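You operate a simulated robot arm through the tools that you are given. There is no shell and no other tool. Be economical: measure what you need, move in short steps, check, and stop when the job is done.

Carry out the task below with a simulated robot arm. There is one attempt and no reset: what you move stays moved.

TASK
Push the press tray shut.
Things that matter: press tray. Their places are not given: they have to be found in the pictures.

It is judged by the outcome, as a careful person would: the job done as asked, and still so three seconds after it is handed in. It fails if anything else is knocked over, pushed out of place, dropped, spilled or broken.

THE ROBOT
A 7-joint arm with a two-finger parallel gripper, fixed in place. Base frame: the origin is at the foot of the arm, x ahead of it, y to its left, z up; the work surface is at about z = 0.012. Lengths are in m, angles in rad, forces in N, time in s.
With the tool pointing down near the work surface it reaches from about 0.24 to 0.62 m from the base axis. Its first joint turns from -1.152 to 1.152 rad. Payload 2.6 kg.
Tool frame: the origin (TCP) lies between the finger pads and is the grasp point; the fingertips stand 0.03 m ahead of it; z points along the fingers, y is the line along which they close. The gripper opens to 0.094 m. The fingers are 0.028 m wide and 0.01 m thick; the gripper's body (0.05 by 0.096 m) begins 0.055 m behind the TCP.
Orientation is that of the tool frame in the base frame, as a unit quaternion [w, x, y, z]. With the fingers straight down and closing along the base's y, the tool's x points along the base's -x, its y along +y and its z along -z.

THE INTERFACE
- The arm moves only by the tool nudge_tool. Its argument "moves" is one flat list of numbers, 7 for each row, row after row: the opening, from 0 (shut) to 1 (fully open), then the shift along the tool's x, y, z in m, then the turn, a rotation vector about the tool's x, y, z in rad. In form: [jaw, dx, dy, dz, rx, ry, rz, jaw, dx, dy, dz, rx, ry, rz, ...]. A call has 1 to 10 rows; each row is the pose to reach, as a shift and turn from the pose commanded when the call began, along the tool's axes at that moment. A row lasts 0.2 s, in which the tool goes at most 0.05 m and 0.15 rad; a call with a longer step from one row to the next is refused whole, and so is a gripper value outside its range. A pose out of reach is approached as far as the arm can. The call stops where the force on the tool passes 40 N (or 10 N more than at its start, if that is more) or the arm is blocked; 0.2 s more then pass. The fingers move at their own pace (about 0.072 m/s each) and stop on an object; they squeeze with about 24 N. The grip force told is the motor's: it shows also when the fingers shut on nothing. Time passes only in rows, and 0.2 s behind the last, so rows that repeat a pose let the fingers close. It gives the time, the measured TCP pose, the force on the tool (base axes), the opening and the grip force at its end, in the units of the frame above (readings bear some noise).
- Cameras (640 x 400 px; columns grow to the right, rows downward): "scene" is fixed at [0.0314, 0.429, 0.5627]; the picture's right is [-0.81, -0.59, 0.00], its down [-0.34, 0.47, -0.81] and it looks along [0.48, -0.66, -0.58] (base axes); focal length 312 px, centre (320, 200). "wrist" rides on the gripper at [-0.037, 0, -0.058] in the tool frame; the picture's right is [0.00, -1.00, 0.00], its down [0.97, 0.00, -0.24] and it looks along [0.24, 0.00, 0.97] (tool axes); focal length 218 px, centre (320, 200).
- capture(camera): a new picture of that camera. No time passes.
- locate(camera, pixels): for up to 12 pixels [column, row] of the newest picture of that camera ("zoom" is the newest enlarged one), the place [x, y, z] in the base frame of the surface seen there, good to about 0.003 m. No time passes.
- enlarge(camera, box): a new picture of the part [left, top, right, bottom] of that camera's present view, enlarged. No time passes.
- job_done(): hands the job in; it is judged then, once.

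Work in short steps. Measure before you move; look again where a grasp or a placing could have gone wrong, and mend it. You have 60 turns and 14 pictures in all, the two below and enlarged ones among them. Open the gripper and draw the arm clear of the work before you hand the job in, unless the task says otherwise; then end with one line.

The tools are called after ">>>" by a JSON object that holds its "api" and its "payload". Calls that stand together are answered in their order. nudge_tool: Moves the arm, as the interface text tells. Its arguments: {"type":"object","properties":{"moves":{"type":"array"}},"required":["moves"]} The other tools are called the same way: capture (camera) takes a picture; locate (camera, pixels) gives the place of the surface under pixels of a picture; enlarge (camera, box) takes an enlarged picture of a part of a camera's view; job_done () hands the job in.

At the start:

```text
time_s: 0.0
eef_pos: [0.4794, -0.0497, 0.2471]
ee_rot: [0.0, 0.0, 1.0, 0.001]
force: [-0.3, -0.7, -0.8]
opening: 0.094
grasp_force: 0.0
```

scene: 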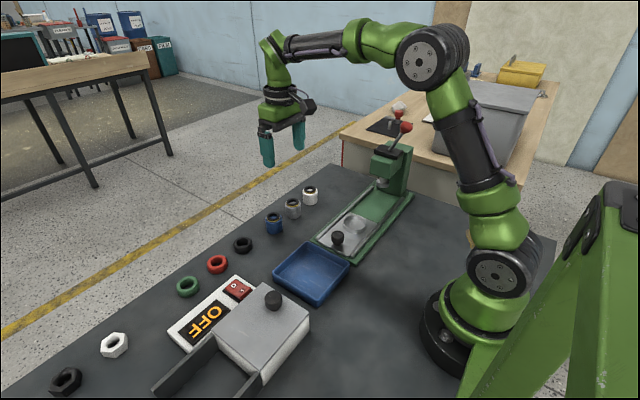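
wrist: 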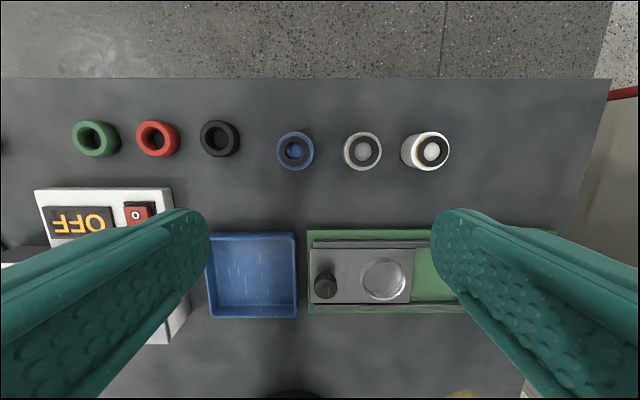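

The press (green) shows a silver tray with a black knob, at about (340,240) in the scene picture. I'll take a closer look at it.

>>> {"api": "enlarge", "payload": {"camera": "scene", "box": [290, 110, 450, 270]}}

>>> {"api": "locate", "payload": {"camera": "wrist", "pixels": [[325, 280], [325, 272], [384, 280], [316, 260], [316, 300], [408, 250], [408, 300], [310, 235], [310, 310], [425, 270], [362, 244], [362, 307]]}}

>>> {"api": "locate", "payload": {"camera": "scene", "pixels": [[337, 234], [337, 240], [355, 224], [338, 252], [320, 240], [380, 183], [405, 150], [390, 160], [372, 215], [400, 195], [384, 180], [375, 170]]}}

```text
2.50 times, centred on (370, 190) of scene
```

zoom: 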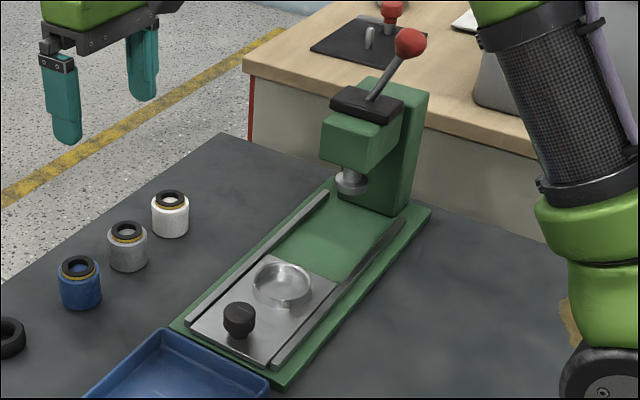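

```text
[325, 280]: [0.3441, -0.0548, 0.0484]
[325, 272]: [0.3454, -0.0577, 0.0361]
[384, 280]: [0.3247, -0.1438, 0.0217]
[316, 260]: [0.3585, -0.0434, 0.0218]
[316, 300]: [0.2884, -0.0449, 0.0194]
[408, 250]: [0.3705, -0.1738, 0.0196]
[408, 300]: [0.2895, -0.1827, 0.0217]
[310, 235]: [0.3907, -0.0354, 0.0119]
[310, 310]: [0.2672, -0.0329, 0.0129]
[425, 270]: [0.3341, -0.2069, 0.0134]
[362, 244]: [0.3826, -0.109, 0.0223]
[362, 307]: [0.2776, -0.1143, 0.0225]
```

```text
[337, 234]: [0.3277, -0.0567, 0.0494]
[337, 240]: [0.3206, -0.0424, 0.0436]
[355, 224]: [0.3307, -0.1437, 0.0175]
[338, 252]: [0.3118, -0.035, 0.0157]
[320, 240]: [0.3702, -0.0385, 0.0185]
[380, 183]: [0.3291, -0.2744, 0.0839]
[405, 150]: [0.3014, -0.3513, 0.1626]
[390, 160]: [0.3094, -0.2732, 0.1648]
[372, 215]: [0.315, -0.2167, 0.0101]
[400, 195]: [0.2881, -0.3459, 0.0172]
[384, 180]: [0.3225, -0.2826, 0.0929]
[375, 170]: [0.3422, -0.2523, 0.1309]
```

The tray has to slide about 0.13 m along -y, under the ram. I'll measure the knob, the head front and the blue tray rim on the zoomed picture.

>>> {"api": "locate", "payload": {"camera": "zoom", "pixels": [[240, 310], [226, 311], [253, 311], [240, 304], [240, 328], [345, 185], [330, 150], [365, 150], [400, 115], [165, 335], [262, 385], [335, 262]]}}

>>> {"api": "enlarge", "payload": {"camera": "wrist", "box": [280, 220, 440, 320]}}

```text
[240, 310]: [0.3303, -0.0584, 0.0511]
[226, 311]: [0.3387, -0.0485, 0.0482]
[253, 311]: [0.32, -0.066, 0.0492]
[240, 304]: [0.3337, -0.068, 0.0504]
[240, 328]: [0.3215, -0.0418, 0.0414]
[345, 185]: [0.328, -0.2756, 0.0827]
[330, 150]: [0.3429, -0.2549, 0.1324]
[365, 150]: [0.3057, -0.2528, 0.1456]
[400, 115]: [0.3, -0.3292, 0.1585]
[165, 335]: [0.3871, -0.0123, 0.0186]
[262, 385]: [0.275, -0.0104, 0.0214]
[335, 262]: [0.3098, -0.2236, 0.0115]
```

```text
4.00 times, centred on (360, 270) of wrist
```

zoom: 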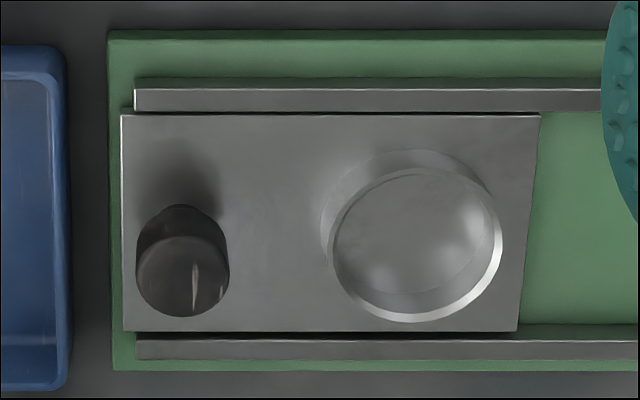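

The knob centre is about (0.330, -0.058) with its top at z≈0.050, and the head front is at y≈-0.25. I'll turn the gripper 90° so the fingers straddle the knob along x, and move above it.

>>> {"api": "nudge_tool", "payload": {"moves": [0.6, 0.015, -0.001, 0.003, 0, 0, -0.145, 0.6, 0.03, -0.002, 0.006, 0, 0, -0.29, 0.6, 0.045, -0.003, 0.009, 0, 0, -0.435, 0.6, 0.06, -0.004, 0.012, 0, 0, -0.58, 0.6, 0.075, -0.005, 0.015, 0, 0, -0.725, 0.6, 0.09, -0.005, 0.018, 0, 0, -0.87, 0.6, 0.105, -0.006, 0.021, 0, 0, -1.015, 0.6, 0.12, -0.007, 0.024, 0, 0, -1.16, 0.6, 0.135, -0.008, 0.027, 0, 0, -1.305, 0.6, 0.149, -0.008, 0.03, 0, 0, -1.45]}}

```text
time_s: 2.2
eef_pos: [0.3304, -0.0583, 0.2163]
ee_rot: [0.0, -0.665, 0.747, 0.0]
force: [0.2, 0.1, -0.3]
opening: 0.0566
grasp_force: 0.1
```

The tool is above the knob. I'll finish the turn and go down to z≈0.095, then look.

>>> {"api": "nudge_tool", "payload": {"moves": [0.6, 0, 0, 0.03, 0, 0, -0.121, 0.6, 0, 0, 0.06, 0, 0, -0.121, 0.6, 0, 0, 0.09, 0, 0, -0.121, 0.6, 0, 0, 0.12, 0, 0, -0.121]}}

>>> {"api": "capture", "payload": {"camera": "wrist"}}

```text
time_s: 3.2
eef_pos: [0.3283, -0.0546, 0.0981]
ee_rot: [0.001, -0.707, 0.707, 0.0]
force: [0.2, 1.2, 0.8]
opening: 0.0564
grasp_force: 0.1
```

```text
9 pictures are left
```

wrist: 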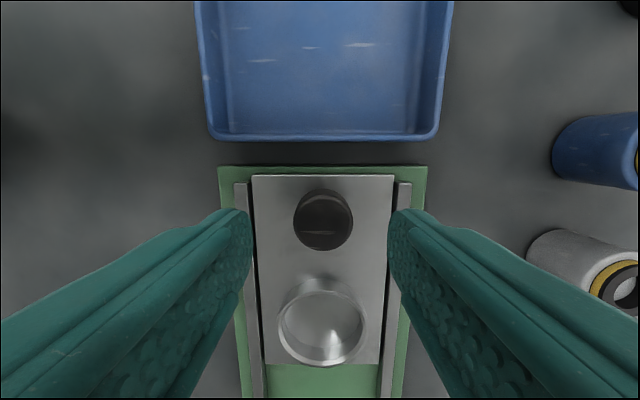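

The knob, at (323,220), lies between the fingers within about 2 mm. I'll go down to z≈0.060 and close.

>>> {"api": "nudge_tool", "payload": {"moves": [0.6, 0.002, -0.0015, 0.02, 0, 0, 0, 0.6, 0.003, -0.0015, 0.037, 0, 0, 0, 0.6, 0.003, -0.0015, 0.037, 0, 0, 0, 0.1, 0.003, -0.0015, 0.037, 0, 0, 0, 0.1, 0.003, -0.0015, 0.037, 0, 0, 0, 0.1, 0.003, -0.0015, 0.037, 0, 0, 0]}}

```text
time_s: 4.6
eef_pos: [0.3294, -0.0599, 0.0596]
ee_rot: [0.001, 0.707, -0.707, -0.002]
force: [-14.2, 0.3, 0.8]
opening: 0.0317
grasp_force: 45.0
```

The knob is held, with a small side force of -14 N in x. I'll ease that 1 mm and push slowly along -y.

>>> {"api": "nudge_tool", "payload": {"moves": [0.1, 0, 0.001, 0, 0, 0, 0, 0.1, 0.01, 0.001, 0, 0, 0, 0, 0.1, 0.02, 0.001, 0, 0, 0, 0, 0.1, 0.03, 0.001, 0, 0, 0, 0, 0.1, 0.04, 0.001, 0, 0, 0, 0]}}

```text
time_s: 5.8
eef_pos: [0.3298, -0.1005, 0.0589]
ee_rot: [0.0, -0.707, 0.707, 0.002]
force: [-16.2, 1.2, -7.5]
opening: 0.0313
grasp_force: 45.2
```

The tool moved 0.04 m with little resistance, so I'll carry on.

>>> {"api": "nudge_tool", "payload": {"moves": [0.1, 0.01, 0, 0, 0, 0, 0, 0.1, 0.02, 0, 0, 0, 0, 0, 0.1, 0.03, 0, 0, 0, 0, 0, 0.1, 0.04, 0, 0, 0, 0, 0, 0.1, 0.05, 0, 0, 0, 0, 0, 0.1, 0.06, 0, 0, 0, 0, 0]}}

>>> {"api": "capture", "payload": {"camera": "scene"}}

```text
time_s: 6.8
eef_pos: [0.331, -0.139, 0.0584]
ee_rot: [-0.002, -0.706, 0.708, 0.001]
force: [-3.6, -0.1, 2.5]
opening: 0.0315
grasp_force: 45.1
stopped in row 5: the force on the tool passed its limit (the readings are from after the stop); the commanded pose is now the measured one
```

```text
8 pictures are left
```

scene: 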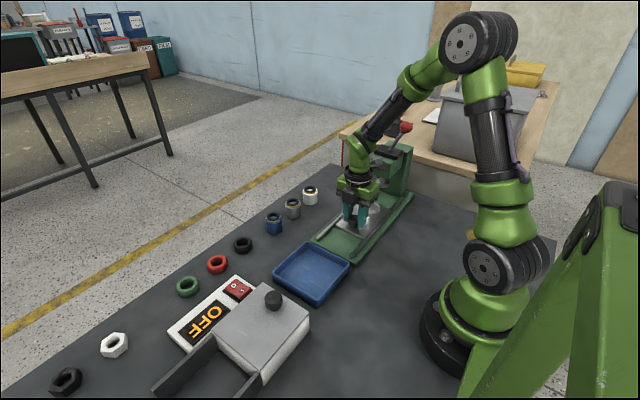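

The push stopped at y=-0.139 after about 0.08 m of travel. I'll check whether that's the end stop or a collision.

>>> {"api": "enlarge", "payload": {"camera": "scene", "box": [310, 110, 430, 270]}}

>>> {"api": "capture", "payload": {"camera": "wrist"}}

```text
2.50 times, centred on (370, 190) of scene
```

zoom: 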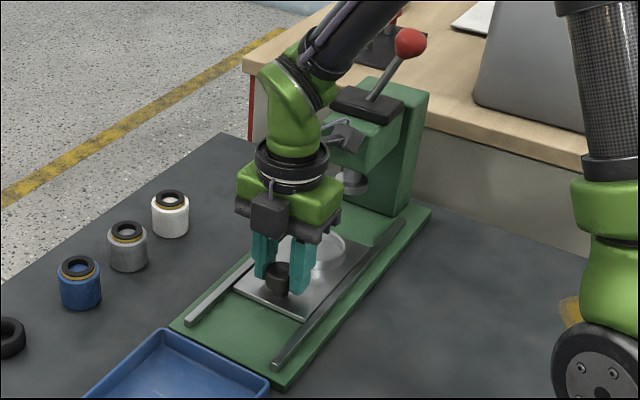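

```text
6 pictures are left
```

wrist: 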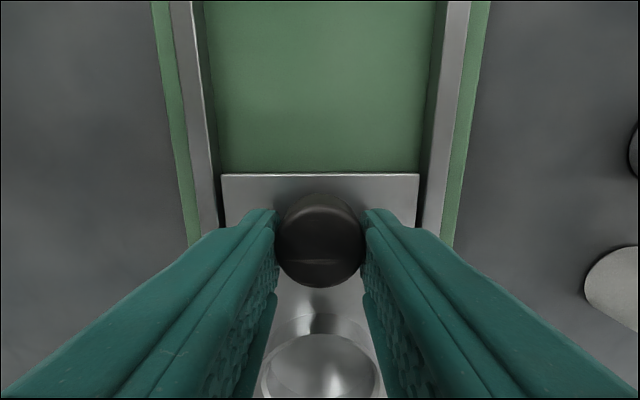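

A grey bracket on the wrist's far side, at about (345,135) in the zoom, may be touching the press head. I'll measure it.

>>> {"api": "locate", "payload": {"camera": "zoom", "pixels": [[345, 135], [358, 130], [335, 125], [350, 150], [372, 140], [352, 178], [320, 245], [275, 275], [300, 312], [330, 300], [310, 190], [340, 110]]}}

```text
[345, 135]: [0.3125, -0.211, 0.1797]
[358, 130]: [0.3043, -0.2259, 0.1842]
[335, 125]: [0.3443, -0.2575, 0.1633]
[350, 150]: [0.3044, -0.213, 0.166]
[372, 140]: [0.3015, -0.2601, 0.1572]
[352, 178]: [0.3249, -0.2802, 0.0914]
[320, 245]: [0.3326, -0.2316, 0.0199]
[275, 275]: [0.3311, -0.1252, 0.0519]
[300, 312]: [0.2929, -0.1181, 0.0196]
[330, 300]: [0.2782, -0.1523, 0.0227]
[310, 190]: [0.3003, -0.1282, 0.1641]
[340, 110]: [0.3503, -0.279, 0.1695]
```

The bracket (y≈-0.226 or further, z≈0.18) meets the press head (front at -0.25) while the tray still has about 0.05 m to go. I'll release the knob, back off and rise. Then I'll turn the gripper back and push with shut, tilted fingers.

>>> {"api": "nudge_tool", "payload": {"moves": [0.6, 0, 0, 0, 0, 0, 0, 0.6, 0, 0, 0, 0, 0, 0, 0.6, 0, 0, 0, 0, 0, 0, 0.6, -0.015, 0, 0, 0, 0, 0, 0.6, -0.03, 0, 0, 0, 0, 0, 0.6, -0.045, 0, 0, 0, 0, 0, 0.6, -0.06, 0, -0.02, 0, 0, 0, 0, -0.07, 0, -0.04, 0, 0, 0, 0, -0.07, 0, -0.06, 0, 0, 0, 0, -0.07, 0, -0.08, 0, 0, 0]}}

```text
time_s: 9.0
eef_pos: [0.3301, -0.0678, 0.1411]
ee_rot: [-0.001, -0.706, 0.709, 0.001]
force: [-1.1, 0.5, 0.1]
opening: 0.0
grasp_force: 24.1
```

That's clear. Now I'll turn the gripper back.

>>> {"api": "nudge_tool", "payload": {"moves": [0, 0, 0, 0, 0, 0, 0.145, 0, 0, 0, 0, 0, 0, 0.29, 0, 0, 0, 0, 0, 0, 0.435, 0, 0, 0, 0, 0, 0, 0.58, 0, 0, 0, 0, 0, 0, 0.725, 0, 0, 0, 0, 0, 0, 0.87, 0, 0, 0, 0, 0, 0, 1.015, 0, 0, 0, 0, 0, 0, 1.16, 0, 0, 0, 0, 0, 0, 1.305, 0, 0, 0, 0, 0, 0, 1.45]}}

>>> {"api": "nudge_tool", "payload": {"moves": [0, 0, 0, 0, 0, 0, 0.119, 0, 0, 0, 0, 0, 0, 0.119]}}

>>> {"api": "nudge_tool", "payload": {"moves": [0, 0, 0, 0, 0.125, 0, 0, 0, 0, 0, 0, 0.25, 0, 0, 0, 0, 0, 0, 0.25, 0, 0]}}

>>> {"api": "enlarge", "payload": {"camera": "scene", "box": [310, 110, 430, 270]}}

```text
time_s: 11.2
eef_pos: [0.3301, -0.0699, 0.1388]
ee_rot: [-0.002, -0.058, 0.998, 0.0]
force: [-0.8, 0.4, -0.2]
opening: 0.0
grasp_force: 24.3
```

```text
time_s: 11.8
eef_pos: [0.3303, -0.0688, 0.1405]
ee_rot: [-0.001, 0.002, 1.0, 0.0]
force: [-1.9, 0.0, 0.2]
opening: 0.0
grasp_force: 24.2
```

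```text
time_s: 12.6
eef_pos: [0.329, -0.0701, 0.14]
ee_rot: [-0.001, 0.0, 0.992, -0.124]
force: [0.2, -0.2, -0.2]
opening: 0.0
grasp_force: 23.6
```

```text
2.50 times, centred on (370, 190) of scene
```

zoom: 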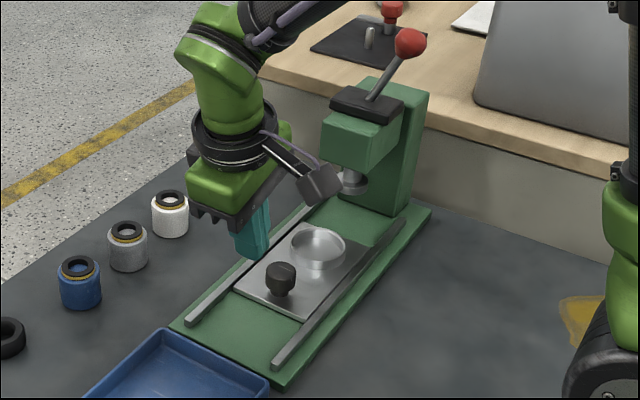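

The tilt is right, with the fingers pointing toward -y. I'll check where the bracket and knob are.

>>> {"api": "locate", "payload": {"camera": "zoom", "pixels": [[318, 185], [340, 175], [300, 180], [280, 160], [280, 275], [267, 280], [295, 280], [280, 292], [318, 243], [365, 135], [350, 183], [325, 200]]}}

```text
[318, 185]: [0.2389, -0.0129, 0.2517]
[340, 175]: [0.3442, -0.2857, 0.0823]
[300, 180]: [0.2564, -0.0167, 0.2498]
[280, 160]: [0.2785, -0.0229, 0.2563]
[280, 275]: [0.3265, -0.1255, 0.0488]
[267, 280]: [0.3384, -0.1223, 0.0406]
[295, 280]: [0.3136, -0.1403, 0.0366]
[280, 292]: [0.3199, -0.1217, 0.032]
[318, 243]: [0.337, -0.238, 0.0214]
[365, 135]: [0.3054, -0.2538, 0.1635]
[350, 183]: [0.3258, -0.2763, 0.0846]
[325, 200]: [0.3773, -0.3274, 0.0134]
```

The bracket is now clear at x≈0.24 and trails behind. The knob's rear face is at y≈-0.122, so I'll go down behind it to TCP z≈0.063.

>>> {"api": "nudge_tool", "payload": {"moves": [0, 0, 0.003, 0.026, 0, 0, 0, 0, 0, 0.006, 0.052, 0, 0, 0, 0, 0, 0.0093, 0.0772, 0, 0, 0, 0, 0, 0.0093, 0.0772, 0, 0, 0]}}

>>> {"api": "nudge_tool", "payload": {"moves": [0, 0, -0.0097, 0.0025, 0, 0, 0, 0, 0, -0.0194, 0.005, 0, 0, 0, 0, 0, -0.0291, 0.0074, 0, 0, 0, 0, 0, -0.0388, 0.0099, 0, 0, 0, 0, 0, -0.0485, 0.0124, 0, 0, 0]}}

```text
time_s: 13.6
eef_pos: [0.3317, -0.079, 0.061]
ee_rot: [-0.001, 0.001, 0.992, -0.125]
force: [-0.6, 0.4, -0.1]
opening: 0.0002
grasp_force: 23.9
```

```text
time_s: 14.8
eef_pos: [0.3308, -0.1296, 0.0606]
ee_rot: [-0.002, 0.0, 0.992, -0.124]
force: [-1.2, 0.7, -0.1]
opening: 0.0
grasp_force: 23.8
```

The tray is moving freely, so I'll carry on until it stops.

>>> {"api": "nudge_tool", "payload": {"moves": [0, 0, -0.0097, 0.0025, 0, 0, 0, 0, 0, -0.0194, 0.005, 0, 0, 0, 0, 0, -0.0243, 0.0062, 0, 0, 0, 0, 0, -0.0291, 0.0074, 0, 0, 0, 0, 0, -0.034, 0.0087, 0, 0, 0, 0, 0, -0.0388, 0.0099, 0, 0, 0, 0, 0, -0.0437, 0.0111, 0, 0, 0, 0, 0, -0.0485, 0.0124, 0, 0, 0]}}

>>> {"api": "enlarge", "payload": {"camera": "scene", "box": [310, 110, 430, 270]}}

```text
time_s: 16.6
eef_pos: [0.3307, -0.1751, 0.0617]
ee_rot: [-0.002, 0.0, 0.992, -0.123]
force: [-6.7, 23.5, 19.0]
opening: 0.0001
grasp_force: 23.8
```

```text
2.50 times, centred on (370, 190) of scene
```

zoom: 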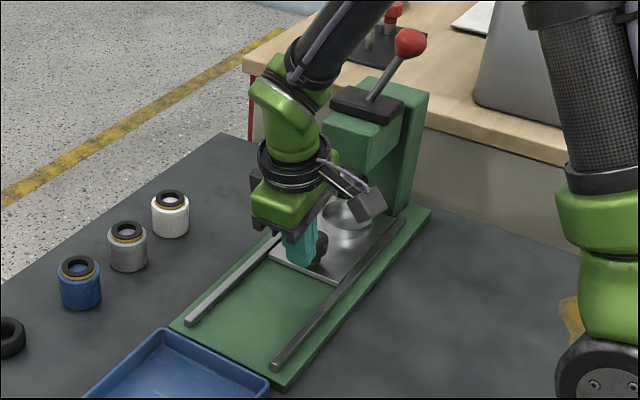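

The force is 23 N in y, so the tray seems to be at its stop. I'll push a little more to confirm.

>>> {"api": "nudge_tool", "payload": {"moves": [0, 0, -0.003, 0.0, 0, 0, 0, 0, 0, -0.006, 0.0, 0, 0, 0]}}

```text
time_s: 17.0
eef_pos: [0.3307, -0.1746, 0.0604]
ee_rot: [-0.004, -0.002, 0.993, -0.121]
force: [-1.1, 5.5, 2.8]
opening: 0.0
grasp_force: 23.8
stopped in row 2: the force on the tool passed its limit (the readings are from after the stop); the commanded pose is now the measured one
```

The push came up against a firm stop and y didn't change. I'll back off, rise and look.

>>> {"api": "nudge_tool", "payload": {"moves": [0, 0, 0.0194, -0.005, 0, 0, 0, 0, 0, 0.0388, -0.01, 0, 0, 0, 0, 0, 0.0776, -0.0198, 0, 0, 0, 0, 0, 0.073, -0.044, 0, 0, 0, 0, 0, 0.066, -0.08, 0, 0, 0, 0, 0, 0.056, -0.12, 0, 0, 0, 0.5, 0, 0.046, -0.16, 0, 0, 0, 0.5, 0, 0.046, -0.16, 0, 0, 0]}}

>>> {"api": "enlarge", "payload": {"camera": "scene", "box": [310, 110, 430, 270]}}

```text
time_s: 18.8
eef_pos: [0.3318, -0.0923, 0.2044]
ee_rot: [-0.003, -0.002, 0.993, -0.121]
force: [0.0, -1.2, 1.0]
opening: 0.0471
grasp_force: 0.0
```

```text
2.50 times, centred on (370, 190) of scene
```

zoom: 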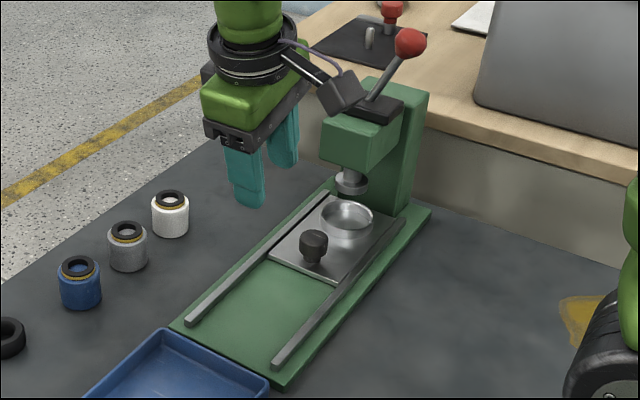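

Next I'll measure the tray against the ram.

>>> {"api": "locate", "payload": {"camera": "zoom", "pixels": [[313, 240], [348, 222], [323, 210], [373, 212], [346, 237], [345, 203], [350, 185], [395, 215], [300, 268], [338, 280], [384, 210], [270, 260]]}}

```text
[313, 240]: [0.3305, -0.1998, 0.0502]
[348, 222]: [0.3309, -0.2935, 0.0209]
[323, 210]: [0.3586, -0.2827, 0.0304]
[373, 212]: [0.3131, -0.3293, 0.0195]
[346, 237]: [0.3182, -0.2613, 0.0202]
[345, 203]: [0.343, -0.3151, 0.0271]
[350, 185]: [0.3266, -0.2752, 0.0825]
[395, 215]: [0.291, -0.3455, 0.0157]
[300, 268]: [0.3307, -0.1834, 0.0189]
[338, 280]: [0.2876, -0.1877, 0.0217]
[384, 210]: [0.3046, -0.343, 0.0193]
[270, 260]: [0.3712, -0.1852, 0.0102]
```

The dish centre (y≈-0.29) is under the ram (about -0.28). The tray is against its firm stop, nothing else has moved, and the arm is clear with the gripper open.

>>> {"api": "job_done", "payload": {}}

```text
The job is handed in.
```

The press tray is pushed shut: it slid about 0.14 m to a firm stop, with its dish under the ram. On the first push the wrist bracket touched the press head, but the pictures show nothing else moved.
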